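You operate a simulated robot arm through the tools that you are given. There is no shell and no other tool. Be economical: measure what you need, move in short steps, check, and stop when the job is done.

The job below is to be done with a simulated two-armed robot. You get a single attempt, and the scene is never put back.

TASK
Move the fallen can to the sample shelf and clamp the rail again.
Fine: Stand it upright. Free the rail with black handle by the knob marked grip, slide it out, and leave it in and tight. Set down upright: what you pick out. Where these are worked on the way, their far stop is far enough and under half their travel is too little: knob marked grip, rail with black handle.
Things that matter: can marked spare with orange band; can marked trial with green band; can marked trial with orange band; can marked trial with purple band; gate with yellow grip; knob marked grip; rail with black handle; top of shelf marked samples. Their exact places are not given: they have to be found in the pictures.

The check looks at the end state, three seconds after you hand in, the way a careful person would. Anything else that was tipped, shoved, dropped, spilled or broken makes it a failure.

THE ROBOT
Two 7-joint arms with two-finger parallel grippers on one trunk, on a base that drives. Base frame: it is fixed to the floor where the robot stands at the start and does not move with it; the origin is under the middle of the robot, x ahead of it, y to its left, z up. Lengths are in m, angles in rad, forces in N, time in s.
The left shoulder is at the start at [0.02, 0.17, 1.378], the right one opposite. With the tool pointing down near the work surface each hand reaches from about 0.1 to 0.64 m from the robot's upright axis, wherever it stands, measured 20 degrees to its own side. Places, roughly: gate with yellow grip [0.8, 0.1, 1]; knob marked grip [0.6, 0, 1]; rail with black handle [0.6, 0.1, 1]; top of shelf marked samples [1.1, -0.1, 1]. Payload 3.8 kg a hand.
The TCP of each hand is the grasp point between the finger pads, 0.03 m short of the fingertips. In the tool frame z runs along the fingers and y along their closing line. Largest opening 0.11 m; finger width 0.02, thickness 0.01; the body of the gripper, 0.048 by 0.112 m, starts 0.055 m behind the TCP.
Orientation is that of the tool frame in the base frame, as [roll, pitch, yaw] about the fixed x, y, z axes, in that order (R = Rz(yaw) Ry(pitch) Rx(roll)). With the fingers straight down and closing along the base's y, the tool's x points along the base's -x, its y along +y and its z along -z.

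THE INTERFACE
- The arms move only by the tool nudge_tool. It takes "left_motion", "right_motion" or both (then of equal length, played together; a hand with none holds still); each is a list that holds one entry, the list of rows, each a list of 6 numbers: the shift along the base's x, y, z in m, then the turn, a rotation vector about the base's x, y, z in rad. In form: [[[dx, dy, dz, wx, wy, wz], ...]]. A call has 1 to 12 rows; each row shifts and turns the commanded pose from where the row before left it. "left_grip" and "right_grip" are, for a hand that has rows, the opening, from 0 (shut) to 1 (fully open), set as the call begins (left out, the last holds). Rows are played at 5 a second. More than 0.05 m and 0.15 rad between two rows, or a gripper value outside its range, and nothing of the call is played. A pose out of reach is approached as far as the arm can. The call stops where the force on the tool passes 60 N (or 10 N more than at its start, if that is more) or the arm is blocked; 0.2 s more then pass. The fingers move at their own pace (about 0.072 m/s each) and stop on an object; they squeeze with about 39 N. The grip force told is the motor's: it shows also when the fingers shut on nothing. Time passes only in rows, and 0.2 s behind the last, so rows that do not move let the fingers close. It gives the time, the measured TCP pose, the force on the tool (base axes), the opening and the grip force at its end, in the units of the frame above (readings bear some noise), with the torque about the TCP (base axes, N m) and any sound that the robot's microphone picked up, and new pictures: "views" is both (left out), scene, wrist or none (wrist: the cameras of the hands that moved).
- Cameras (640 x 400 px; columns grow to the right, rows downward): "scene" is now at [0.1071, 0.0093, 1.5312]; the picture's right is [0.09, -1.00, 0.00], its down [-0.56, -0.05, -0.83] and it looks along [0.83, 0.08, -0.56] (base axes); focal length 295 px, centre (320, 200). "left" rides on the left gripper at [0.073, -0.017, -0.103] in its tool frame; the picture's right is [0.23, 0.97, 0.00], its down [-0.76, 0.18, -0.62] and it looks along [-0.61, 0.14, 0.78] (tool axes); focal length 222 px, centre (320, 200). "right" rides on the right gripper at [0.072, 0.017, -0.103] in its tool frame; the picture's right is [-0.23, 0.97, 0.00], its down [-0.76, -0.18, -0.62] and it looks along [-0.61, -0.14, 0.78] (tool axes); focal length 222 px, centre (320, 200).
- slide_trunk(by): slides the trunk up (or, below 0, down) by that many m; the arms and the scene camera ride with it, the base frame stays. It gives what a move gives, with no picture.
- base_move(legs): drives the robot by 1 to 6 legs, each [ahead, turn to the left] in m and rad, along the robot's own axes; the way and the turn of a leg run together, so that a leg with both is an arc; at most 1.5 m and 3.142 rad a leg. The arms and the cameras ride along, it lands a little off, and it stops where it bumps. It gives what a move gives, and a new picture of the scene camera.
- pan_tilt(pan, tilt): turns the head with the scene camera to pan (to the left, within 1.396 rad either way) and tilt (down, from -0.506 to 1.204), counted from straight ahead of the robot. It gives what a move gives, and a new picture of the scene camera.
- probe_pixels(camera, pixels): for up to 12 pixels [column, row] of the newest picture of that camera ("zoom" is the newest enlarged one), the place [x, y, z] in the base frame of the surface seen there, good to about 0.003 m. It takes no simulated time.
- inspect(camera, box): a new picture of the part [left, top, right, bottom] of that camera's present view, enlarged. It takes no simulated time.
- job_done(): hands the job in; it is judged then, once.

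Work in short steps. Measure before you move; look again where a grasp or a placing could have gone wrong, and mend it. You have 80 turns and 260 pictures in all, those below and enlarged ones among them. Open the grippers and draw the arms clear of the work before you hand the job in, unless the task says otherwise.

The tools are called after "Call:" as name(argument=value, ...) on one line, values as JSON. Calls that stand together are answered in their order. nudge_tool: Moves the arms, as the interface text tells. Its arguments: {"type":"object","properties":{"left_motion":{"type":"array"},"left_grip":{"type":"number"},"right_motion":{"type":"array"},"right_grip":{"type":"number"},"views":{"type":"string","enum":["both","scene","wrist","none"]}},"required":[]} The other tools are called the same way: slide_trunk (by) slides the trunk up or down; base_move (legs) drives the base; pan_tilt (pan, tilt) turns the head that bears the scene camera; probe_pixels (camera, pixels) gives the place of the surface under pixels of a picture; inspect (camera, box) takes an enlarged picture of a part of a camera's view; job_done () hands the job in.

At the start:

```text
time_s: 0.0
left_tcp_pos: [0.3237, 0.1514, 1.2712]
left_tcp_rot: [-3.142, 0.0, -3.139]
left_force: [-1.3, -0.7, 0.6]
left_torque: [-0.01, 0.02, 0.0]
left_opening: 0.1101
left_gripper_force: 0.0
right_tcp_pos: [0.3984, -0.1394, 1.3074]
right_tcp_rot: [3.141, 0.001, 3.141]
right_force: [-0.2, 0.0, -0.2]
right_torque: [-0.01, 0.0, 0.01]
right_opening: 0.11
right_gripper_force: 0.0
trunk travel left (down, up): [-0.475, 0.095]
robot x, y, heading: [-0.0015, 0.001, -0.002]
head pan, tilt: [0.094, 0.593]
```

scene: 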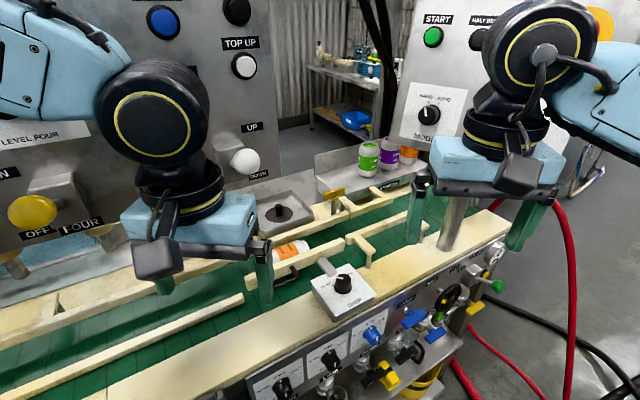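
right: 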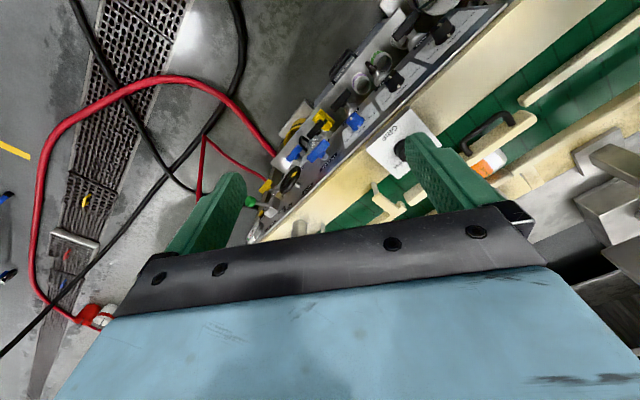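
left: 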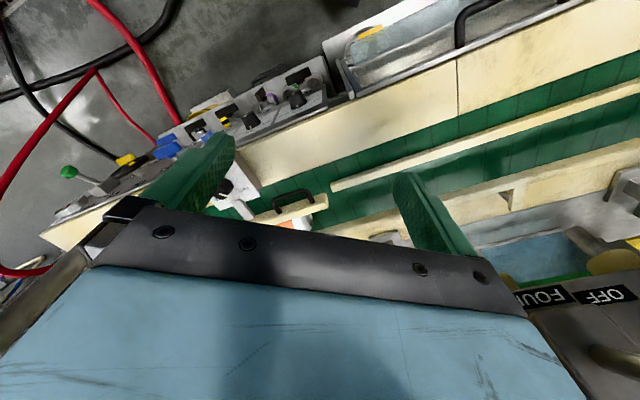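

The arms partly hide the work; I enlarge the middle of the scene view, where the knob (343,283), the fallen can (290,250) and the shelf (375,165) show.

Call:
inspect(camera="scene", box=[230, 130, 450, 330])

Call:
inspect(camera="right", box=[340, 60, 640, 240])

Call:
inspect(camera="left", box=[180, 100, 420, 260])

```text
2.00 times, centred on (340, 230) of scene
```

zoom: 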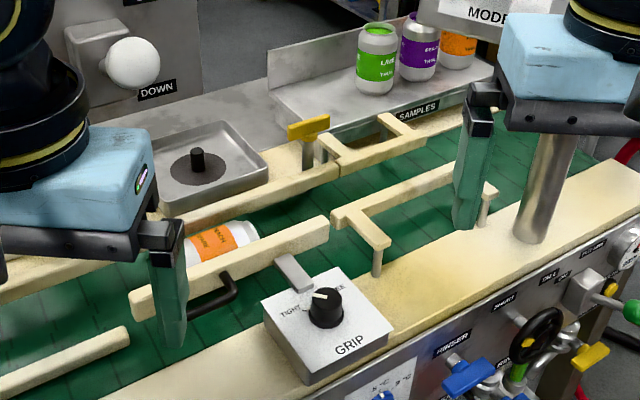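

```text
2.13 times, centred on (490, 150) of right
```

zoom: 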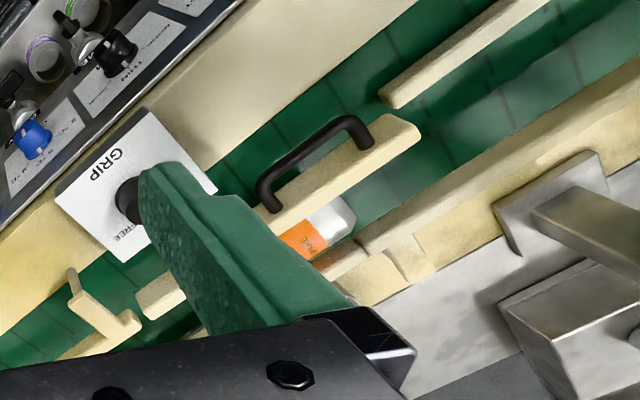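

```text
2.50 times, centred on (300, 180) of left
```

zoom: 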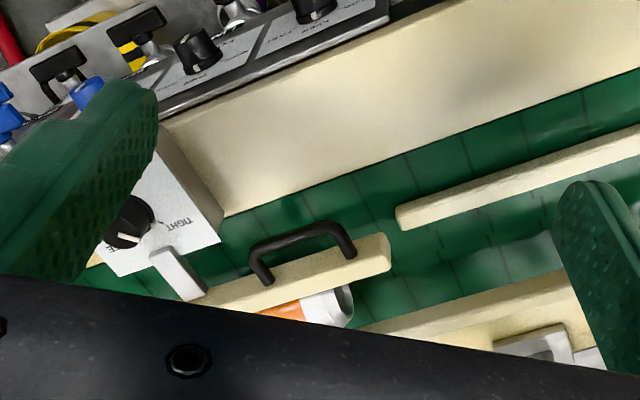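

I probe the main points in the scene picture: knob, block, bracket, rail, handle, can, gate, shelf and cans.

Call:
probe_pixels(camera="scene", pixels=[[343, 276], [340, 278], [315, 280], [370, 298], [327, 267], [320, 258], [340, 241], [255, 283], [295, 271], [283, 250], [300, 244], [235, 320]])

Call:
probe_pixels(camera="scene", pixels=[[334, 195], [368, 147], [389, 141], [408, 150], [335, 178], [400, 175], [360, 180], [390, 160], [350, 240], [368, 245], [300, 220], [270, 235]])

```text
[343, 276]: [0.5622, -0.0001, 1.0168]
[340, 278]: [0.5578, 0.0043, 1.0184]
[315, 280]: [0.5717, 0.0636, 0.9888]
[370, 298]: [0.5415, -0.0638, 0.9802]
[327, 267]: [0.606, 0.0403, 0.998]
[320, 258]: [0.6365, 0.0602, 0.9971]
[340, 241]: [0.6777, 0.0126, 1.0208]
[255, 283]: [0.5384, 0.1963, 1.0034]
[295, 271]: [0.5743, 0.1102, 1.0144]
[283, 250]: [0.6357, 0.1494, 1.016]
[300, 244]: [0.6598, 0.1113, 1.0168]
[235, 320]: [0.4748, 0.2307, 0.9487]
```

```text
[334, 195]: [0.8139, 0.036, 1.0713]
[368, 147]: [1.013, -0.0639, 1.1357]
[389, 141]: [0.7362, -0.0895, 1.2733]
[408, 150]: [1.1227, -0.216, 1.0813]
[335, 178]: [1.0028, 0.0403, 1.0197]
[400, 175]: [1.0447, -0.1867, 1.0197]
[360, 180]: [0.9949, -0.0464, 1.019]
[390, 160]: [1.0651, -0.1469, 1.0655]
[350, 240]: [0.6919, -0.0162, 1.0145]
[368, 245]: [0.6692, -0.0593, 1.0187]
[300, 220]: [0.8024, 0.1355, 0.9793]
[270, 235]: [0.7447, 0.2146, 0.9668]
```

The left hand hides the rail area. I move both hands sideways and back to clear the view.

Call:
nudge_tool(left_motion=[[[-0.03, 0.05, 0.02, 0, 0, 0], [-0.03, 0.05, 0.02, 0, 0, 0], [-0.02, 0.05, 0.02, 0, 0, 0], [0, 0.04, 0, 0, 0, 0]]], right_motion=[[[-0.04, -0.04, 0, 0, 0, 0], [-0.04, -0.04, 0, 0, 0, 0], [-0.03, -0.04, 0, 0, 0, 0], [0, -0.04, 0, 0, 0, 0]]], views="scene")

Call:
inspect(camera="scene", box=[240, 210, 400, 310])

Call:
inspect(camera="scene", box=[300, 120, 460, 220])

```text
refused: row 1 steps farther than a row can; nothing moved
```

```text
4.00 times, centred on (320, 260) of scene
```

zoom: 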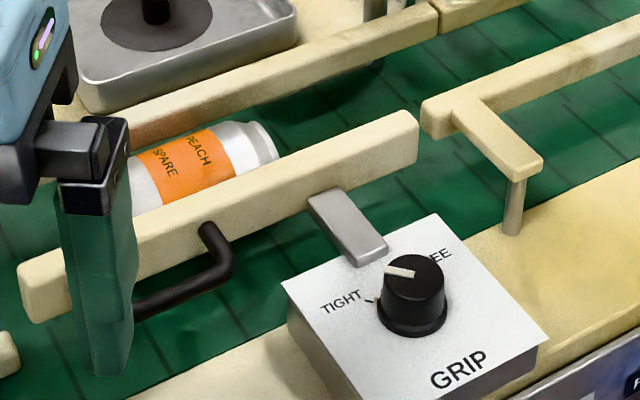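

```text
4.00 times, centred on (380, 170) of scene
```

zoom: 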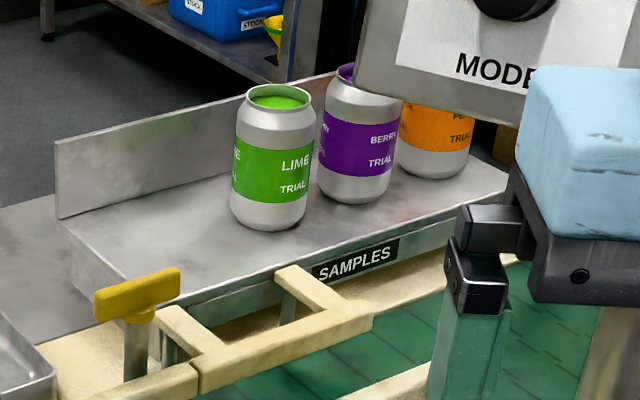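

The step was over 0.05 m in norm; I redo it with smaller rows. The can reads PEACH/SPARE, with PEACH toward its right-hand end, likely its top.

Call:
nudge_tool(left_motion=[[[-0.02, 0.04, 0.01, 0, 0, 0], [-0.02, 0.04, 0.01, 0, 0, 0], [-0.02, 0.04, 0.01, 0, 0, 0], [0, 0.04, 0, 0, 0, 0], [0, 0.03, 0, 0, 0, 0]]], right_motion=[[[-0.03, -0.035, 0, 0, 0, 0], [-0.03, -0.035, 0, 0, 0, 0], [-0.03, -0.035, 0, 0, 0, 0], [-0.03, -0.035, 0, 0, 0, 0], [0, 0, 0, 0, 0, 0]]], views="scene")

Call:
inspect(camera="scene", box=[220, 210, 380, 310])

Call:
inspect(camera="scene", box=[300, 120, 460, 220])

```text
time_s: 0.9
left_tcp_pos: [0.2623, 0.2795, 1.3029]
left_tcp_rot: [-3.118, 0.014, 3.102]
left_force: [-5.7, -27.7, 9.3]
left_torque: [1.84, -0.73, -1.1]
left_opening: 0.1102
left_gripper_force: 0.1
right_tcp_pos: [0.2893, -0.2608, 1.3084]
right_tcp_rot: [3.14, 0.004, -3.141]
right_force: [0.1, 1.4, 0.1]
right_torque: [-0.1, 0.02, 0.01]
right_opening: 0.1099
right_gripper_force: 0.1
trunk travel left (down, up): [-0.475, 0.095]
robot x, y, heading: [-0.0005, 0.0024, -0.006]
head pan, tilt: [0.094, 0.593]
stopped in row 4 (left hand): the force on the tool passed its limit at 95 N (the readings are from after the stop); the commanded pose is now the measured one
```

scene: 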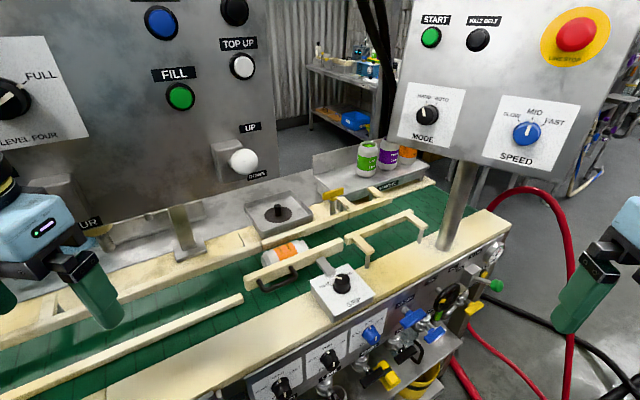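

```text
4.00 times, centred on (300, 260) of scene
```

zoom: 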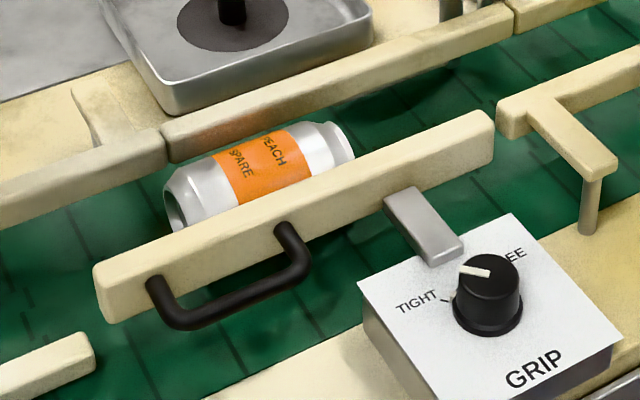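

```text
4.00 times, centred on (380, 170) of scene
```

zoom: 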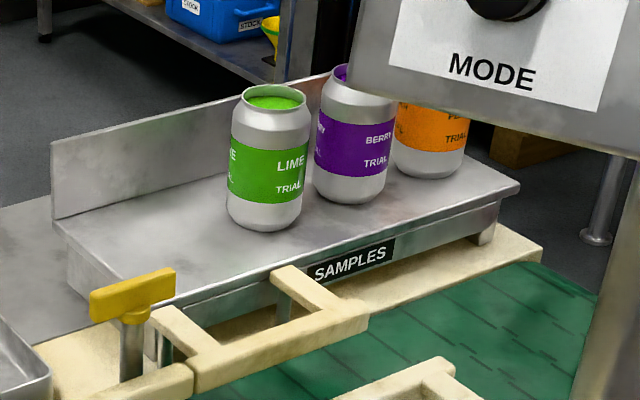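

Left touched something on its left; I back it off a little, and probe the details in the scene picture (handle, rail ends, bracket, far rail, can ends).

Call:
nudge_tool(left_motion=[[[0, -0.03, 0, 0, 0, 0], [0, -0.01, 0, 0, 0, 0]]], views="wrist")

Call:
inspect(camera="scene", box=[220, 210, 380, 310])

Call:
probe_pixels(camera="zoom", pixels=[[158, 292], [285, 232], [240, 300], [175, 318], [300, 268], [105, 268], [480, 120], [140, 255], [400, 148], [415, 205], [445, 245], [490, 265]])

Call:
probe_pixels(camera="zoom", pixels=[[515, 222], [362, 287], [612, 335], [180, 183], [330, 135], [260, 165], [178, 215], [350, 145], [180, 140], [450, 45], [240, 320], [470, 272]])

```text
time_s: 1.5
left_tcp_pos: [0.2614, 0.2423, 1.2999]
left_tcp_rot: [-3.122, 0.011, 3.11]
left_force: [-0.8, 0.0, 0.3]
left_torque: [0.0, -0.01, -0.01]
left_opening: 0.1102
left_gripper_force: 0.1
right_tcp_pos: [0.2911, -0.2596, 1.3095]
right_tcp_rot: [-3.142, 0.002, 3.141]
right_force: [0.2, 0.4, 0.7]
right_torque: [-0.03, -0.02, 0.0]
right_opening: 0.1099
right_gripper_force: 0.1
trunk travel left (down, up): [-0.475, 0.095]
robot x, y, heading: [-0.0004, -0.0032, -0.003]
head pan, tilt: [0.094, 0.593]
```

left: 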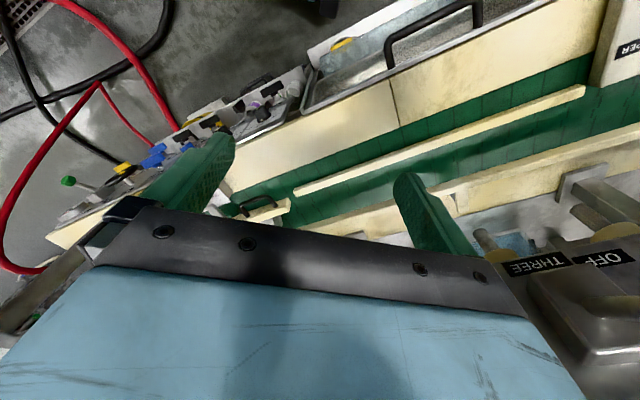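

```text
4.00 times, centred on (300, 260) of scene
```

zoom: 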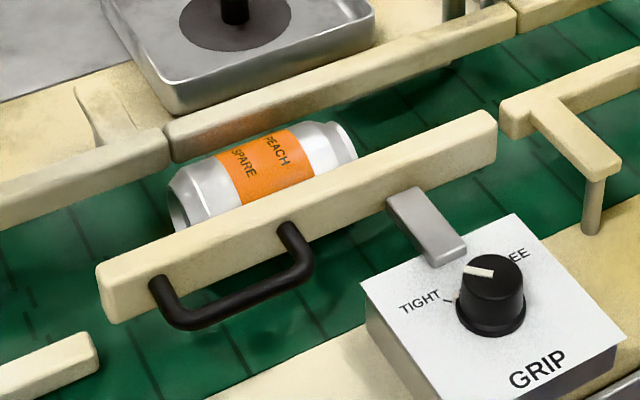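

```text
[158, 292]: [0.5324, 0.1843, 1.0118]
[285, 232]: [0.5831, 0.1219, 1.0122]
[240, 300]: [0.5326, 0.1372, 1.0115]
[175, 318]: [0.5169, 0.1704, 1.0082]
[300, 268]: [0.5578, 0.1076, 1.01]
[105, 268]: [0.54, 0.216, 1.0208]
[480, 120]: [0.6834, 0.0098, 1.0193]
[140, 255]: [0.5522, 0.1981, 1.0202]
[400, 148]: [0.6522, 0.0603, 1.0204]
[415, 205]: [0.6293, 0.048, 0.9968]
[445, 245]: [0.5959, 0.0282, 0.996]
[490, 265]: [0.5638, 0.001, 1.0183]
```

```text
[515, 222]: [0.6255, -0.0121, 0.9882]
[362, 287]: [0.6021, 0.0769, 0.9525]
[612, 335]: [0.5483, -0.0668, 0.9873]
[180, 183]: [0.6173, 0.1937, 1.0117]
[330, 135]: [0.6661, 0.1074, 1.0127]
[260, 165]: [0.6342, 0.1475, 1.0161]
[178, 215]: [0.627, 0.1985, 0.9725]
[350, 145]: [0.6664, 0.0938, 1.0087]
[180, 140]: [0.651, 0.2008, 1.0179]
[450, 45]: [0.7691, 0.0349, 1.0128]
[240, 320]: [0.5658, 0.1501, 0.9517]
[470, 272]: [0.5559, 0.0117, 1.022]
```

Geometry is clear: rail runs along about (0.56,-0.83), handle bar near (0.537,0.139,1.01), knob near (0.56,0.0) with top 1.02 and block top 0.988, pointer at TIGHT. I bring the right hand above the knob for a close look.

Call:
nudge_tool(right_motion=[[[0.0255, 0.0267, -0.019, 0, 0, 0], [0.0255, 0.0267, -0.019, 0, 0, 0], [0.0255, 0.0267, -0.019, 0, 0, 0], [0.0255, 0.0267, -0.019, 0, 0, 0], [0.0255, 0.0267, -0.019, 0, 0, 0], [0.0255, 0.0267, -0.019, 0, 0, 0], [0.0255, 0.0267, -0.019, 0, 0, 0], [0.0255, 0.0267, -0.019, 0, 0, 0], [0.0255, 0.0267, -0.019, 0, 0, 0], [0, 0, 0, 0, 0, 0]]], right_grip=0.6, views="both")

Call:
inspect(camera="right", box=[240, 60, 480, 210])

```text
time_s: 3.7
left_tcp_pos: [0.2626, 0.2418, 1.3008]
left_tcp_rot: [-3.124, 0.011, 3.111]
left_force: [-0.4, 0.0, 0.0]
left_torque: [-0.02, -0.03, 0.02]
left_opening: 0.1098
left_gripper_force: 0.0
right_tcp_pos: [0.5218, -0.0191, 1.1381]
right_tcp_rot: [3.14, 0.003, -3.141]
right_force: [-0.7, -0.4, -0.8]
right_torque: [0.01, -0.01, -0.01]
right_opening: 0.0661
right_gripper_force: 0.0
trunk travel left (down, up): [-0.475, 0.095]
robot x, y, heading: [-0.0019, -0.0007, 0.001]
head pan, tilt: [0.094, 0.593]
```

scene: 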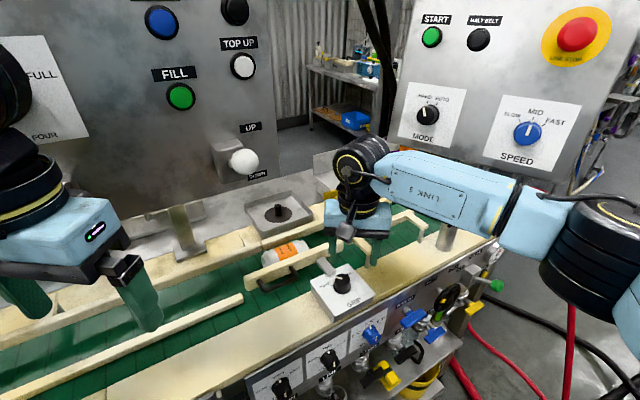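
right: 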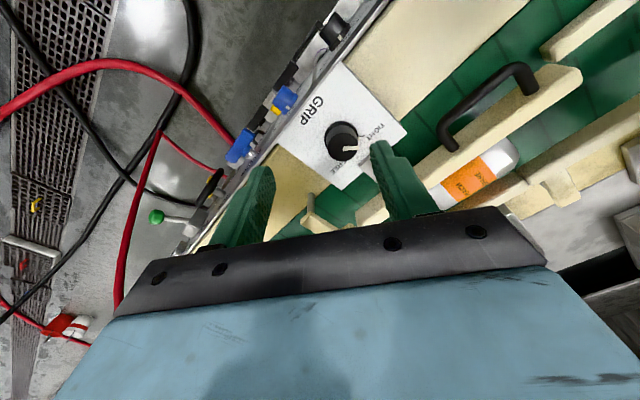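

```text
2.67 times, centred on (360, 135) of right
```

zoom: 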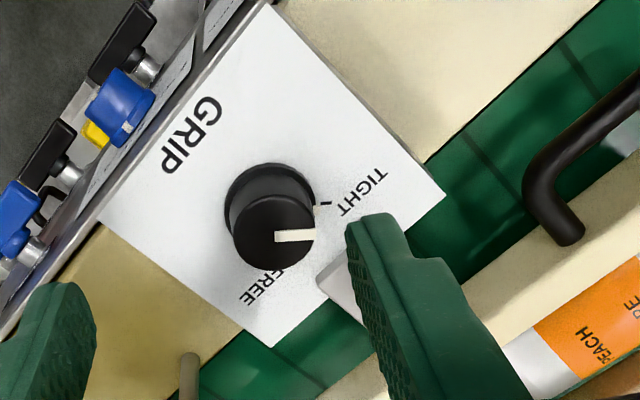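

The pointer points right (toward +y, TIGHT); FREE is below (toward +x), so freeing is a negative turn about z of about 90°. I probe the knob's rim, the ticks and the block.

Call:
probe_pixels(camera="zoom", pixels=[[272, 233], [240, 235], [306, 235], [272, 205], [272, 262], [280, 237], [312, 234], [326, 205], [362, 190], [265, 285], [442, 195], [275, 345]])

Call:
inspect(camera="right", box=[310, 100, 390, 170])

Call:
inspect(camera="right", box=[420, 130, 560, 220])

```text
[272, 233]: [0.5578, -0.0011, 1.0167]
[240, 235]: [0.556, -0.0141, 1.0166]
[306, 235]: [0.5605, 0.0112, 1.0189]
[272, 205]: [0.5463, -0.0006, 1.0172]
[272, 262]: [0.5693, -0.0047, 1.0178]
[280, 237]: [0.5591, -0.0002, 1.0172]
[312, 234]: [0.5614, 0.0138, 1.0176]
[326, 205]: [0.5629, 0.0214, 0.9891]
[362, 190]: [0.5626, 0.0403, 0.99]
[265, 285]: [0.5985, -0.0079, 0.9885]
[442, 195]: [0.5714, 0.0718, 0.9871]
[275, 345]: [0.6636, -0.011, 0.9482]
```

```text
5.71 times, centred on (350, 135) of right
```

zoom: 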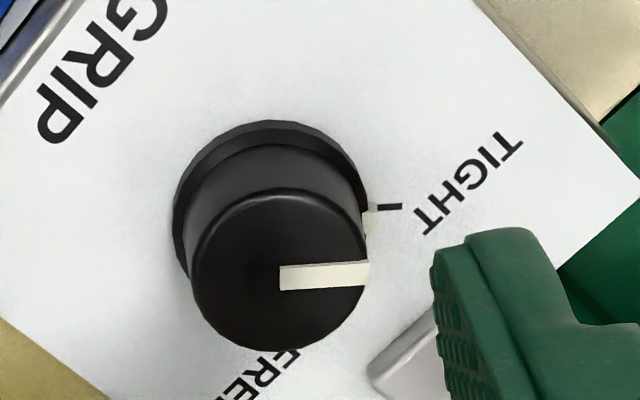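

```text
4.44 times, centred on (490, 175) of right
```

zoom: 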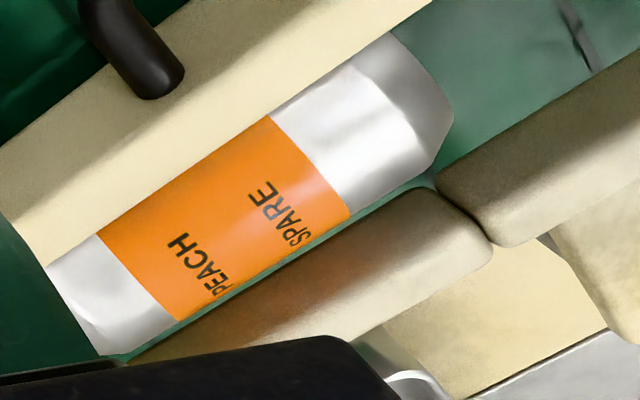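

Knob centre is (0.558,-0.001), top 1.018, and the pointer's angle is about +80°. I go over it and descend so the tips stay just above the block at 0.994.

Call:
nudge_tool(right_motion=[[[0.0362, 0.0181, 0, 0, 0, 0], [0, 0, -0.04, 0, 0, 0], [0, 0, -0.04, 0, 0, 0], [0, 0, -0.034, 0, 0, 0], [0, 0, 0, 0, 0, 0]]], right_grip=0.6, views="wrist")

```text
time_s: 4.9
left_tcp_pos: [0.2637, 0.2422, 1.3002]
left_tcp_rot: [-3.122, 0.009, 3.112]
left_force: [0.2, 1.0, -0.3]
left_torque: [0.03, 0.04, -0.05]
left_opening: 0.1102
left_gripper_force: 0.0
right_tcp_pos: [0.5557, 0.0004, 1.0243]
right_tcp_rot: [3.14, 0.002, 3.14]
right_force: [-0.2, -0.3, 0.0]
right_torque: [0.0, -0.01, 0.04]
right_opening: 0.0662
right_gripper_force: 0.0
trunk travel left (down, up): [-0.475, 0.095]
robot x, y, heading: [-0.0046, -0.0, -0.004]
head pan, tilt: [0.094, 0.593]
```

right: 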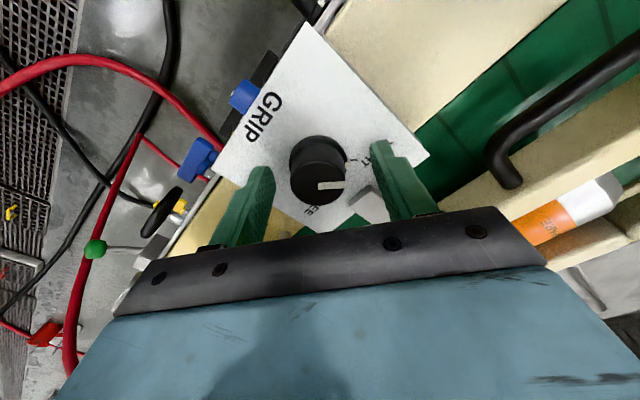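

The fingers straddle the knob at (318,170). I shift 2 mm and close.

Call:
nudge_tool(right_motion=[[[0.002, -0.001, 0, 0, 0, 0], [0, 0, 0, 0, 0, 0], [0, 0, 0, 0, 0, 0], [0, 0, 0, 0, 0, 0]]], right_grip=0, views="wrist")

```text
time_s: 5.9
left_tcp_pos: [0.2631, 0.2426, 1.3]
left_tcp_rot: [-3.122, 0.012, 3.112]
left_force: [0.4, -0.8, -0.6]
left_torque: [0.01, 0.02, -0.01]
left_opening: 0.11
left_gripper_force: 0.1
right_tcp_pos: [0.5577, -0.001, 1.0248]
right_tcp_rot: [3.141, 0.0, -3.141]
right_force: [-1.9, 0.1, -1.5]
right_torque: [0.02, 0.24, -0.1]
right_opening: 0.0352
right_gripper_force: 45.2
trunk travel left (down, up): [-0.475, 0.095]
robot x, y, heading: [-0.002, 0.0008, -0.001]
head pan, tilt: [0.094, 0.593]
```

right: 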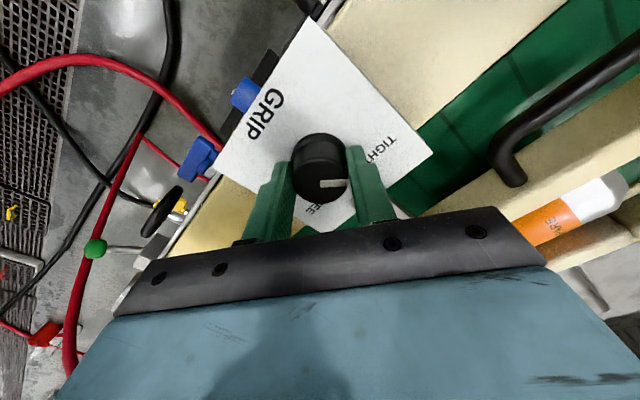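

Gripped at 0.035 m. I turn it by -0.14 rad a row, ten rows (-1.4 rad), with the force limit as guard.

Call:
nudge_tool(right_motion=[[[0, 0, 0, 0, 0, -0.14], [0, 0, 0, 0, 0, -0.14], [0, 0, 0, 0, 0, -0.14], [0, 0, 0, 0, 0, -0.14], [0, 0, 0, 0, 0, -0.14], [0, 0, 0, 0, 0, -0.14], [0, 0, 0, 0, 0, -0.14], [0, 0, 0, 0, 0, -0.14], [0, 0, 0, 0, 0, -0.14], [0, 0, 0, 0, 0, -0.14]]], right_grip=0, views="both")

Call:
inspect(camera="right", box=[240, 80, 480, 230])

```text
time_s: 8.1
left_tcp_pos: [0.2619, 0.2432, 1.3007]
left_tcp_rot: [-3.121, 0.013, 3.113]
left_force: [0.1, -0.1, -0.2]
left_torque: [0.01, -0.01, -0.01]
left_opening: 0.1099
left_gripper_force: 0.0
right_tcp_pos: [0.5575, -0.0011, 1.0254]
right_tcp_rot: [3.137, 0.001, 1.74]
right_force: [-0.3, 8.0, 9.6]
right_torque: [0.17, 0.02, 0.0]
right_opening: 0.0351
right_gripper_force: 45.0
trunk travel left (down, up): [-0.475, 0.095]
robot x, y, heading: [-0.0005, -0.0016, 0.003]
head pan, tilt: [0.094, 0.593]
```

scene: 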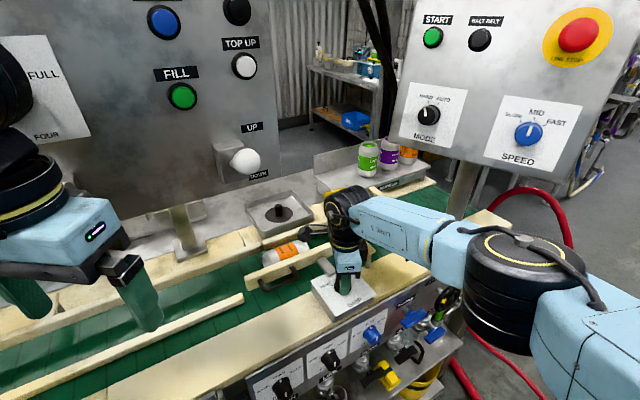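
right: 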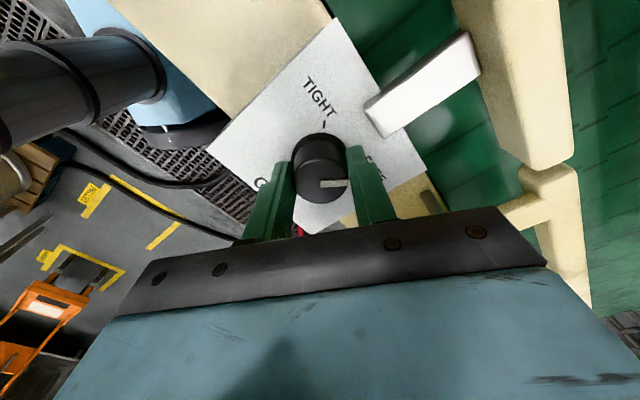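

```text
2.67 times, centred on (360, 155) of right
```

zoom: 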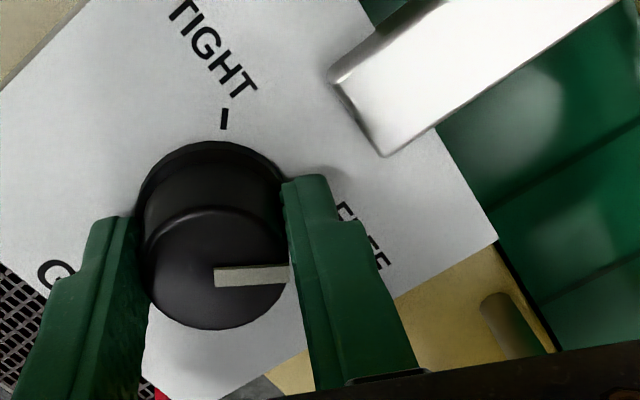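

The knob followed 80°. I turn on in small rows until it meets a stop or FREE shows aligned.

Call:
nudge_tool(right_motion=[[[0, 0, 0, 0, 0, -0.08], [0, 0, 0, 0, 0, -0.08], [0, 0, 0, 0, 0, 0]]], right_grip=0, views="wrist")

Call:
inspect(camera="right", box=[240, 80, 480, 230])

```text
time_s: 8.9
left_tcp_pos: [0.2628, 0.2431, 1.2998]
left_tcp_rot: [-3.12, 0.013, 3.111]
left_force: [-0.6, 0.8, 0.2]
left_torque: [0.01, -0.01, -0.02]
left_opening: 0.1101
left_gripper_force: 0.0
right_tcp_pos: [0.5584, -0.0011, 1.0236]
right_tcp_rot: [3.139, 0.0, 1.582]
right_force: [3.7, 10.4, 13.3]
right_torque: [0.04, -0.07, 0.01]
right_opening: 0.035
right_gripper_force: 45.1
trunk travel left (down, up): [-0.475, 0.095]
robot x, y, heading: [-0.0012, 0.0003, -0.0]
head pan, tilt: [0.094, 0.593]
```

right: 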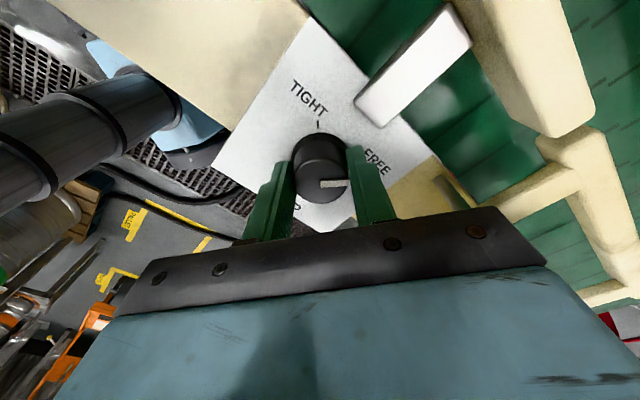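

```text
2.67 times, centred on (360, 155) of right
```

zoom: 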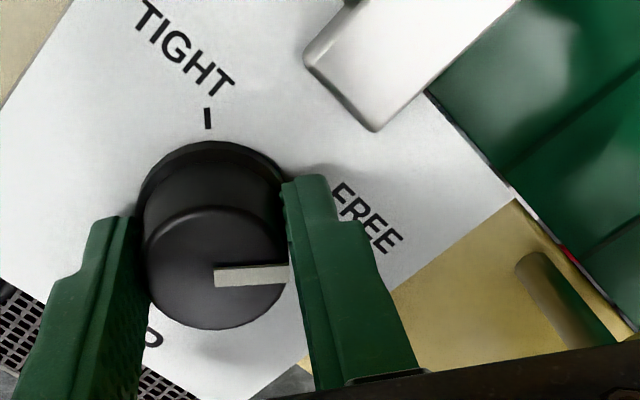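

The torque is still near zero. I open slightly and lift to see the pointer against the FREE mark.

Call:
nudge_tool(right_motion=[[[0, 0, 0, 0, 0, 0], [0, 0, 0, 0, 0, 0], [0, 0, 0.04, 0, 0, 0], [0, 0, 0.04, 0, 0, 0], [0, 0, 0, 0, 0, 0]]], right_grip=0.5, views="wrist")

Call:
inspect(camera="right", box=[240, 60, 480, 210])

```text
time_s: 10.1
left_tcp_pos: [0.2638, 0.2434, 1.3007]
left_tcp_rot: [-3.122, 0.011, 3.112]
left_force: [-0.3, -0.9, -0.2]
left_torque: [0.01, 0.02, 0.02]
left_opening: 0.1102
left_gripper_force: 0.0
right_tcp_pos: [0.5583, -0.003, 1.1003]
right_tcp_rot: [-3.141, 0.0, 1.581]
right_force: [-0.4, -0.4, -0.3]
right_torque: [0.02, -0.02, -0.02]
right_opening: 0.0549
right_gripper_force: 0.0
trunk travel left (down, up): [-0.475, 0.095]
robot x, y, heading: [0.0, -0.0026, -0.007]
head pan, tilt: [0.094, 0.593]
```

right: 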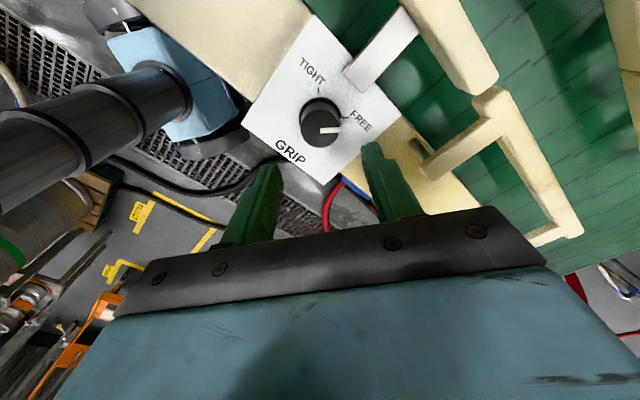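

```text
2.67 times, centred on (360, 135) of right
```

zoom: 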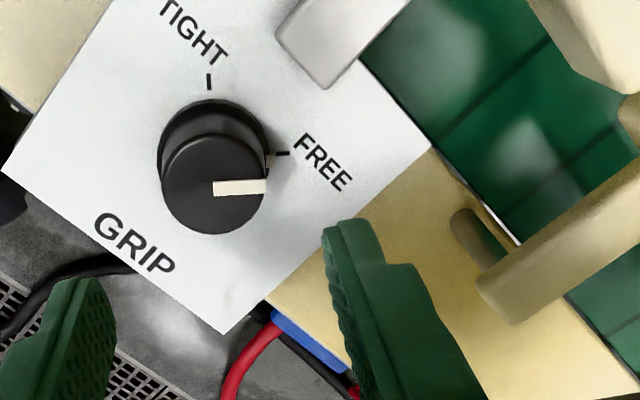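

The pointer is on the FREE tick (282,154). Next the right hand draws away while the left goes above the handle bar with its closing line turned across the rail.

Call:
nudge_tool(left_motion=[[[0.034, -0.013, -0.0225, 0, 0, -0.1185], [0.034, -0.013, -0.0225, 0, 0, -0.1185], [0.034, -0.013, -0.0225, 0, 0, -0.1185], [0.034, -0.013, -0.0225, 0, 0, -0.1185], [0.034, -0.013, -0.0225, 0, 0, -0.1185], [0.034, -0.013, -0.0225, 0, 0, -0.1185], [0.034, -0.013, -0.0225, 0, 0, -0.1185], [0.034, -0.013, -0.0225, 0, 0, -0.1185], [0, 0, 0, 0, 0, 0]]], right_motion=[[[-0.015, -0.015, 0.035, 0, 0, 0], [-0.03, -0.025, 0.02, 0, 0, 0], [-0.03, -0.03, 0.01, 0, 0, 0], [-0.03, -0.03, 0.01, 0, 0, 0], [-0.03, -0.03, 0.01, 0, 0, 0], [-0.03, -0.03, 0.01, 0, 0, 0], [-0.03, -0.03, 0, 0, 0, 0], [0, 0, 0, 0, 0, 0], [0, 0, 0, 0, 0, 0]]], left_grip=0.6, views="both")

Call:
inspect(camera="left", box=[200, 60, 440, 210])

```text
time_s: 11.5
left_tcp_pos: [0.4319, 0.2231, 1.2234]
left_tcp_rot: [3.102, 0.078, 2.551]
left_force: [-51.1, -6.0, -26.4]
left_torque: [-0.53, -2.08, 1.17]
left_opening: 0.0658
left_gripper_force: 0.1
right_tcp_pos: [0.3753, -0.1508, 1.2045]
right_tcp_rot: [3.116, 0.003, 1.584]
right_force: [1.5, 0.7, -0.6]
right_torque: [-0.07, 0.08, -0.01]
right_opening: 0.0553
right_gripper_force: 0.0
trunk travel left (down, up): [-0.475, 0.095]
robot x, y, heading: [-0.008, 0.007, 0.018]
head pan, tilt: [0.094, 0.593]
stopped in row 6 (left hand): the force on the tool passed its limit at 114 N (the readings are from after the stop); the commanded pose is now the measured one
```

scene: 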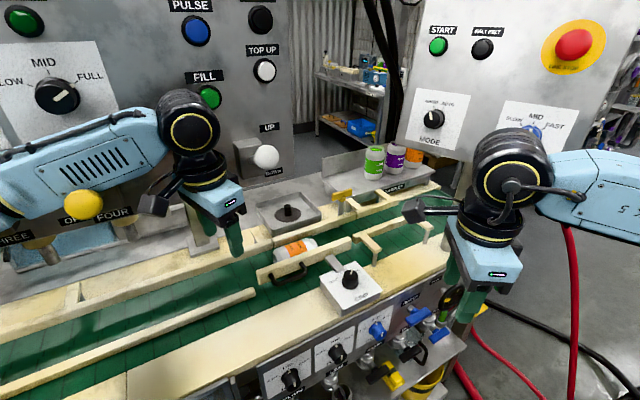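
right: 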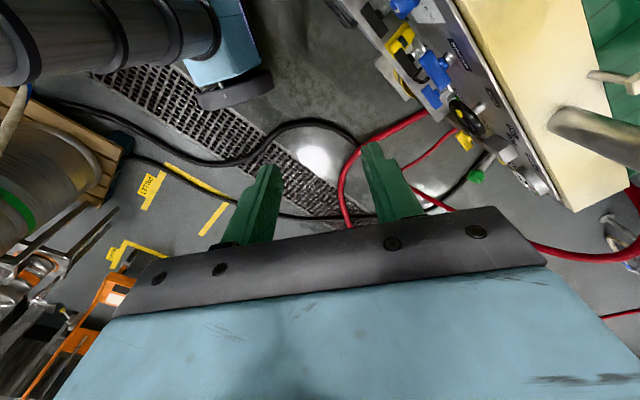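
left: 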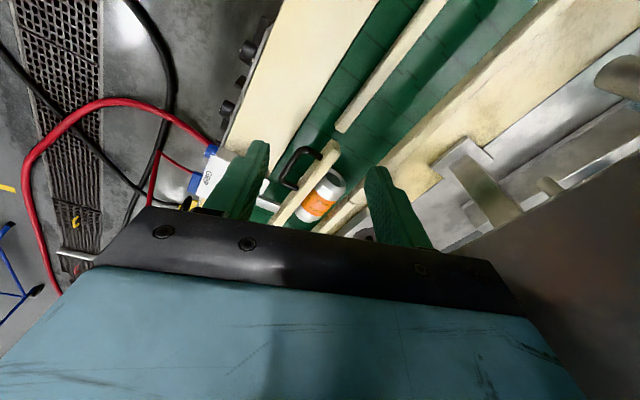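

```text
2.67 times, centred on (320, 135) of left
```

zoom: 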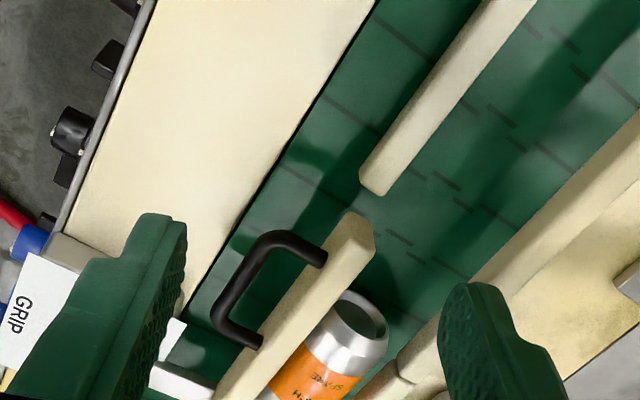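

The left wrist pressed on the console to the left (force -51 N in x). I back it off away from the console and probe the console face.

Call:
nudge_tool(left_motion=[[[-0.025, -0.017, 0, 0, 0, 0], [-0.025, -0.017, 0, 0, 0, 0]]], views="scene")

Call:
probe_pixels(camera="scene", pixels=[[285, 30], [230, 130], [285, 165], [235, 195], [266, 158], [75, 30], [60, 95], [180, 60], [250, 155], [85, 205], [100, 235], [200, 240]])

```text
time_s: 12.3
left_tcp_pos: [0.3977, 0.208, 1.2418]
left_tcp_rot: [3.06, 0.123, 2.603]
left_force: [3.4, 5.2, -17.7]
left_torque: [-0.53, 0.08, -0.1]
left_opening: 0.066
left_gripper_force: 0.1
right_tcp_pos: [0.3756, -0.1567, 1.2033]
right_tcp_rot: [3.116, -0.002, 1.581]
right_force: [1.7, 0.4, 0.0]
right_torque: [-0.03, 0.15, -0.01]
right_opening: 0.055
right_gripper_force: 0.1
trunk travel left (down, up): [-0.475, 0.095]
robot x, y, heading: [-0.0021, 0.0029, 0.03]
head pan, tilt: [0.094, 0.593]
stopped in row 2 (left hand): the arm was blocked; the commanded pose is now the measured one
```

scene: 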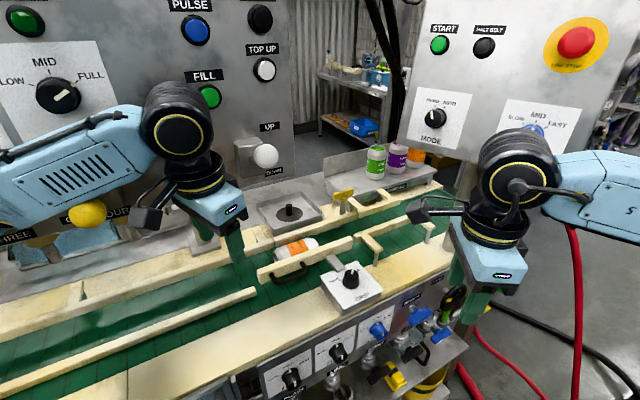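

```text
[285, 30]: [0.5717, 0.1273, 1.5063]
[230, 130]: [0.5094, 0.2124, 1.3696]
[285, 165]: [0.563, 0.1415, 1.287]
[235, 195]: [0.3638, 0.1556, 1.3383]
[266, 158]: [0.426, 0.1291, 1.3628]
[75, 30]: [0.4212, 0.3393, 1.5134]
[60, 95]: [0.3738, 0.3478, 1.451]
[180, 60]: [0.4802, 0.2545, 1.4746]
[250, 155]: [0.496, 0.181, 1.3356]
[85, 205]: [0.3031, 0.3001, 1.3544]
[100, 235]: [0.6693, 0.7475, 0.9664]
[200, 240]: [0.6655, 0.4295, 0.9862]
```

The console seems to have shifted in the picture; I probe several of its features and fixed features, to tell a console motion from a base rotation.

Call:
probe_pixels(camera="scene", pixels=[[210, 97], [264, 70], [196, 29], [352, 277], [433, 117], [440, 45], [345, 193], [292, 35], [291, 210], [88, 213], [110, 150], [376, 150]])

Call:
inspect(camera="scene", box=[0, 80, 320, 280])

```text
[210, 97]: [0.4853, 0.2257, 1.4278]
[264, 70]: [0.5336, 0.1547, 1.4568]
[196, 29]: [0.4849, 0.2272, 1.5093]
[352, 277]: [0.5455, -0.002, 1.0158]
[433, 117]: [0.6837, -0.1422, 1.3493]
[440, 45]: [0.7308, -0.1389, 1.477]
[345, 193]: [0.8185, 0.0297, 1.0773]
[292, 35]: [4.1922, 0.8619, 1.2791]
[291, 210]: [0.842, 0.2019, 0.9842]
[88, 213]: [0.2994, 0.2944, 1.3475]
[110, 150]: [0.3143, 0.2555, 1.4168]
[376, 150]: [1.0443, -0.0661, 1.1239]
```

```text
2.00 times, centred on (160, 180) of scene
```

zoom: 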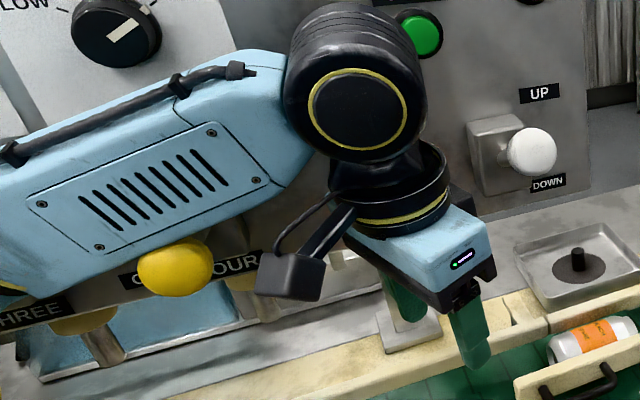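

FILL projects back to its original pixel, so the console stands still and only my base has turned. The yellow knob next to my left forearm needs the same check.

Call:
probe_pixels(camera="zoom", pixels=[[242, 262], [255, 255], [140, 270], [175, 265], [195, 250], [210, 275], [155, 285], [40, 312], [200, 285], [250, 300], [530, 150], [490, 150]])

```text
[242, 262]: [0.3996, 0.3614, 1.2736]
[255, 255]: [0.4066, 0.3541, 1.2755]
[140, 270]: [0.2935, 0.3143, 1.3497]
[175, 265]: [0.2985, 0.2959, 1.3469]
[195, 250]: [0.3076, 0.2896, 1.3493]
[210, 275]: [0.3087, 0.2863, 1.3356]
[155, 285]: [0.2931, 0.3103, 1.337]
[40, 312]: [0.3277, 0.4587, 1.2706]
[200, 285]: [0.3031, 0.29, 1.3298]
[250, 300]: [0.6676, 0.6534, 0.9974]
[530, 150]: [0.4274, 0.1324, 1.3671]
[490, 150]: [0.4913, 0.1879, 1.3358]
```

The yellow knob now projects about 20 px lower than at the start, so the left arm seems to have pressed it. I lift the left hand gently off it and look.

Call:
nudge_tool(left_motion=[[[0, 0, 0.03, 0, 0, 0], [-0.01, -0.01, 0.03, 0, 0, 0], [-0.02, -0.02, 0.02, 0, 0, 0], [-0.03, -0.03, 0.01, 0, 0, 0], [0, 0, 0, 0, 0, 0]]], views="scene")

Call:
inspect(camera="scene", box=[0, 80, 320, 280])

```text
time_s: 13.5
left_tcp_pos: [0.3556, 0.1444, 1.3151]
left_tcp_rot: [3.085, 0.096, 2.582]
left_force: [-2.7, 0.2, 1.3]
left_torque: [-0.06, -0.16, 0.01]
left_opening: 0.0661
left_gripper_force: 0.1
right_tcp_pos: [0.4003, -0.1477, 1.1977]
right_tcp_rot: [3.134, 0.003, 1.585]
right_force: [-1.7, 1.0, 0.0]
right_torque: [-0.09, -0.17, -0.01]
right_opening: 0.0551
right_gripper_force: 0.0
trunk travel left (down, up): [-0.475, 0.095]
robot x, y, heading: [0.0003, 0.0048, 0.017]
head pan, tilt: [0.094, 0.593]
```

scene: 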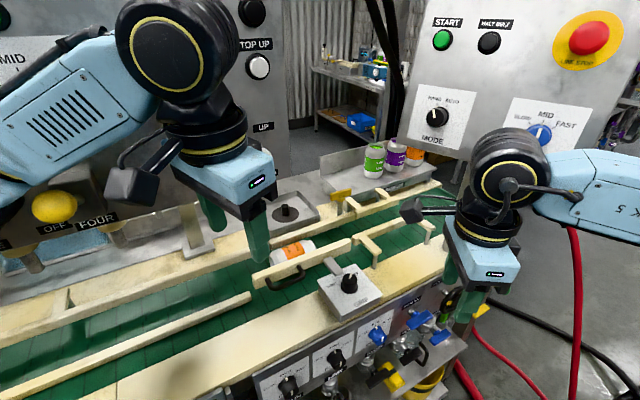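

```text
2.00 times, centred on (160, 180) of scene
```

zoom: 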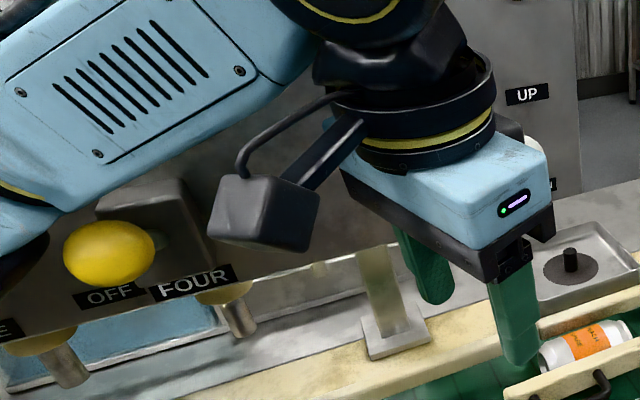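

The yellow knob looks again as at the start; I probe it and back-project.

Call:
probe_pixels(camera="zoom", pixels=[[108, 252], [75, 252], [145, 252], [108, 225], [108, 278], [110, 295], [205, 280], [150, 215], [530, 125], [527, 95], [560, 180], [575, 255]])

```text
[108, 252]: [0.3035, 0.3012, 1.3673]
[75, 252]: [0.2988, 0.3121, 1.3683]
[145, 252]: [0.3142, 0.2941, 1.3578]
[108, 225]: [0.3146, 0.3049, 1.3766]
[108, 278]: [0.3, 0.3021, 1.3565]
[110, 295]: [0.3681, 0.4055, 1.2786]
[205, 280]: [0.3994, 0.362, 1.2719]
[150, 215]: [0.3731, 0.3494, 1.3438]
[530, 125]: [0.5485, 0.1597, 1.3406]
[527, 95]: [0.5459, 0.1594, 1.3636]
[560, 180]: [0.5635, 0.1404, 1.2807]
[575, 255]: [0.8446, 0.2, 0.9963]
```

The yellow knob is back exactly at its starting place (projects to (29,212)): it is sprung and unharmed. From here on I use the right arm for the handle, tilted so its wrist stays in front of the overhanging console, and draw the left one back.

Call:
nudge_tool(left_motion=[[[-0.02, 0, 0, 0, 0, 0], [-0.02, 0, 0, 0, 0, 0], [-0.02, 0, 0, 0, 0, 0], [-0.02, 0, 0, 0, 0, 0], [-0.02, 0, 0, 0, 0, 0], [0, 0, 0, 0, 0, 0], [0, 0, 0, 0, 0, 0], [0, 0, 0, 0, 0, 0], [0, 0, 0, 0, 0, 0], [0, 0, 0, 0, 0, 0], [0, 0, 0, 0, 0, 0]]], right_motion=[[[0.009, 0.0255, -0.0068, 0, 0, 0.116], [0.009, 0.0255, -0.0068, 0, 0, 0.116], [0.009, 0.0255, -0.0068, 0, 0, 0.116], [0.009, 0.0255, -0.0068, 0, 0, 0.116], [0.009, 0.0255, -0.0068, 0, 0, 0.116], [0.009, 0.0255, -0.0068, 0.0586, -0.0869, 0], [0.009, 0.0255, -0.0068, 0.0586, -0.0869, 0], [0.009, 0.0255, -0.0068, 0.0586, -0.0869, 0], [0.009, 0.0255, -0.0068, 0.0586, -0.0869, 0], [0.009, 0.0255, -0.0068, 0.0586, -0.0869, 0], [0, 0, 0, 0, 0, 0]]], views="both")

Call:
inspect(camera="right", box=[200, 40, 520, 240])

```text
time_s: 15.9
left_tcp_pos: [0.2661, 0.1409, 1.3139]
left_tcp_rot: [3.086, 0.09, 2.582]
left_force: [-0.7, -0.5, -0.1]
left_torque: [-0.03, -0.04, 0.01]
left_opening: 0.0662
left_gripper_force: 0.1
right_tcp_pos: [0.4981, 0.1002, 1.1269]
right_tcp_rot: [2.613, -0.002, 2.16]
right_force: [-0.8, 0.0, 0.3]
right_torque: [0.01, -0.04, 0.0]
right_opening: 0.0548
right_gripper_force: 0.0
trunk travel left (down, up): [-0.475, 0.095]
robot x, y, heading: [-0.0008, 0.0027, 0.018]
head pan, tilt: [0.094, 0.593]
```

scene: 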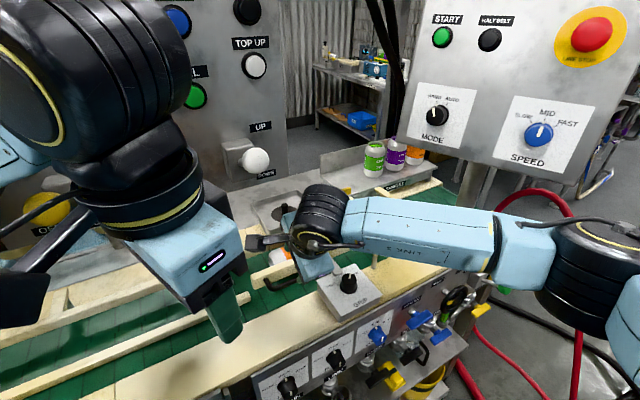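
right: 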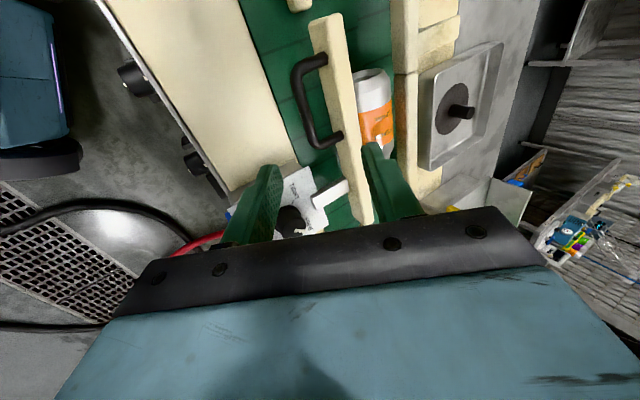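
left: 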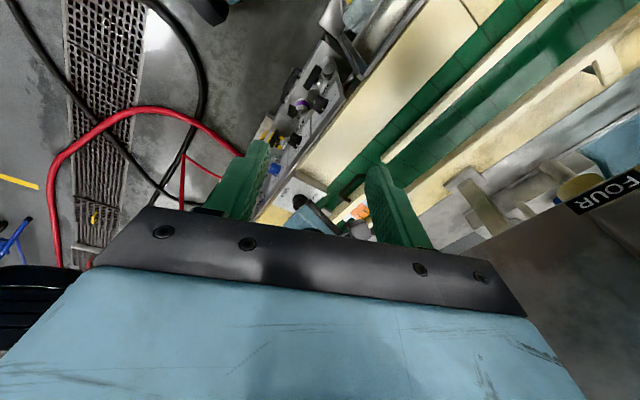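

```text
2.00 times, centred on (360, 140) of right
```

zoom: 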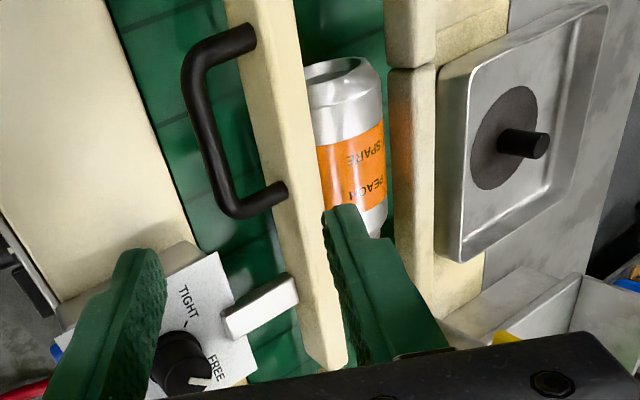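

The rim at the can's near end (345,68) looks hollow; I enlarge it to tell top from bottom, and probe handle, rail and far rail here.

Call:
inspect(camera="right", box=[330, 60, 410, 160])

Call:
probe_pixels(camera="right", pixels=[[302, 70], [306, 105], [318, 143], [323, 58], [335, 137], [331, 20], [345, 100], [360, 170], [352, 100], [401, 100], [396, 130], [373, 80]])

```text
4.00 times, centred on (370, 110) of right
```

zoom: 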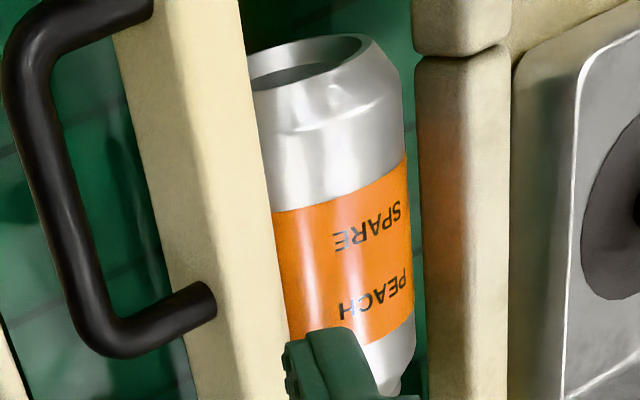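

```text
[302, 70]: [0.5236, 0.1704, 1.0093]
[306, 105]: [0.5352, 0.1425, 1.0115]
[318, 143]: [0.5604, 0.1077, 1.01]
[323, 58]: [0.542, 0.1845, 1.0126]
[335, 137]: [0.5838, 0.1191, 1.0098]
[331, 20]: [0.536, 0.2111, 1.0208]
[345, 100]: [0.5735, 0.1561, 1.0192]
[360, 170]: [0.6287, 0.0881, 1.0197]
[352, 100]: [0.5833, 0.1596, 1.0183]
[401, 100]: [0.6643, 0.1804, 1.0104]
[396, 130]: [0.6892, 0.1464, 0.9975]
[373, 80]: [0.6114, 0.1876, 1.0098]
```

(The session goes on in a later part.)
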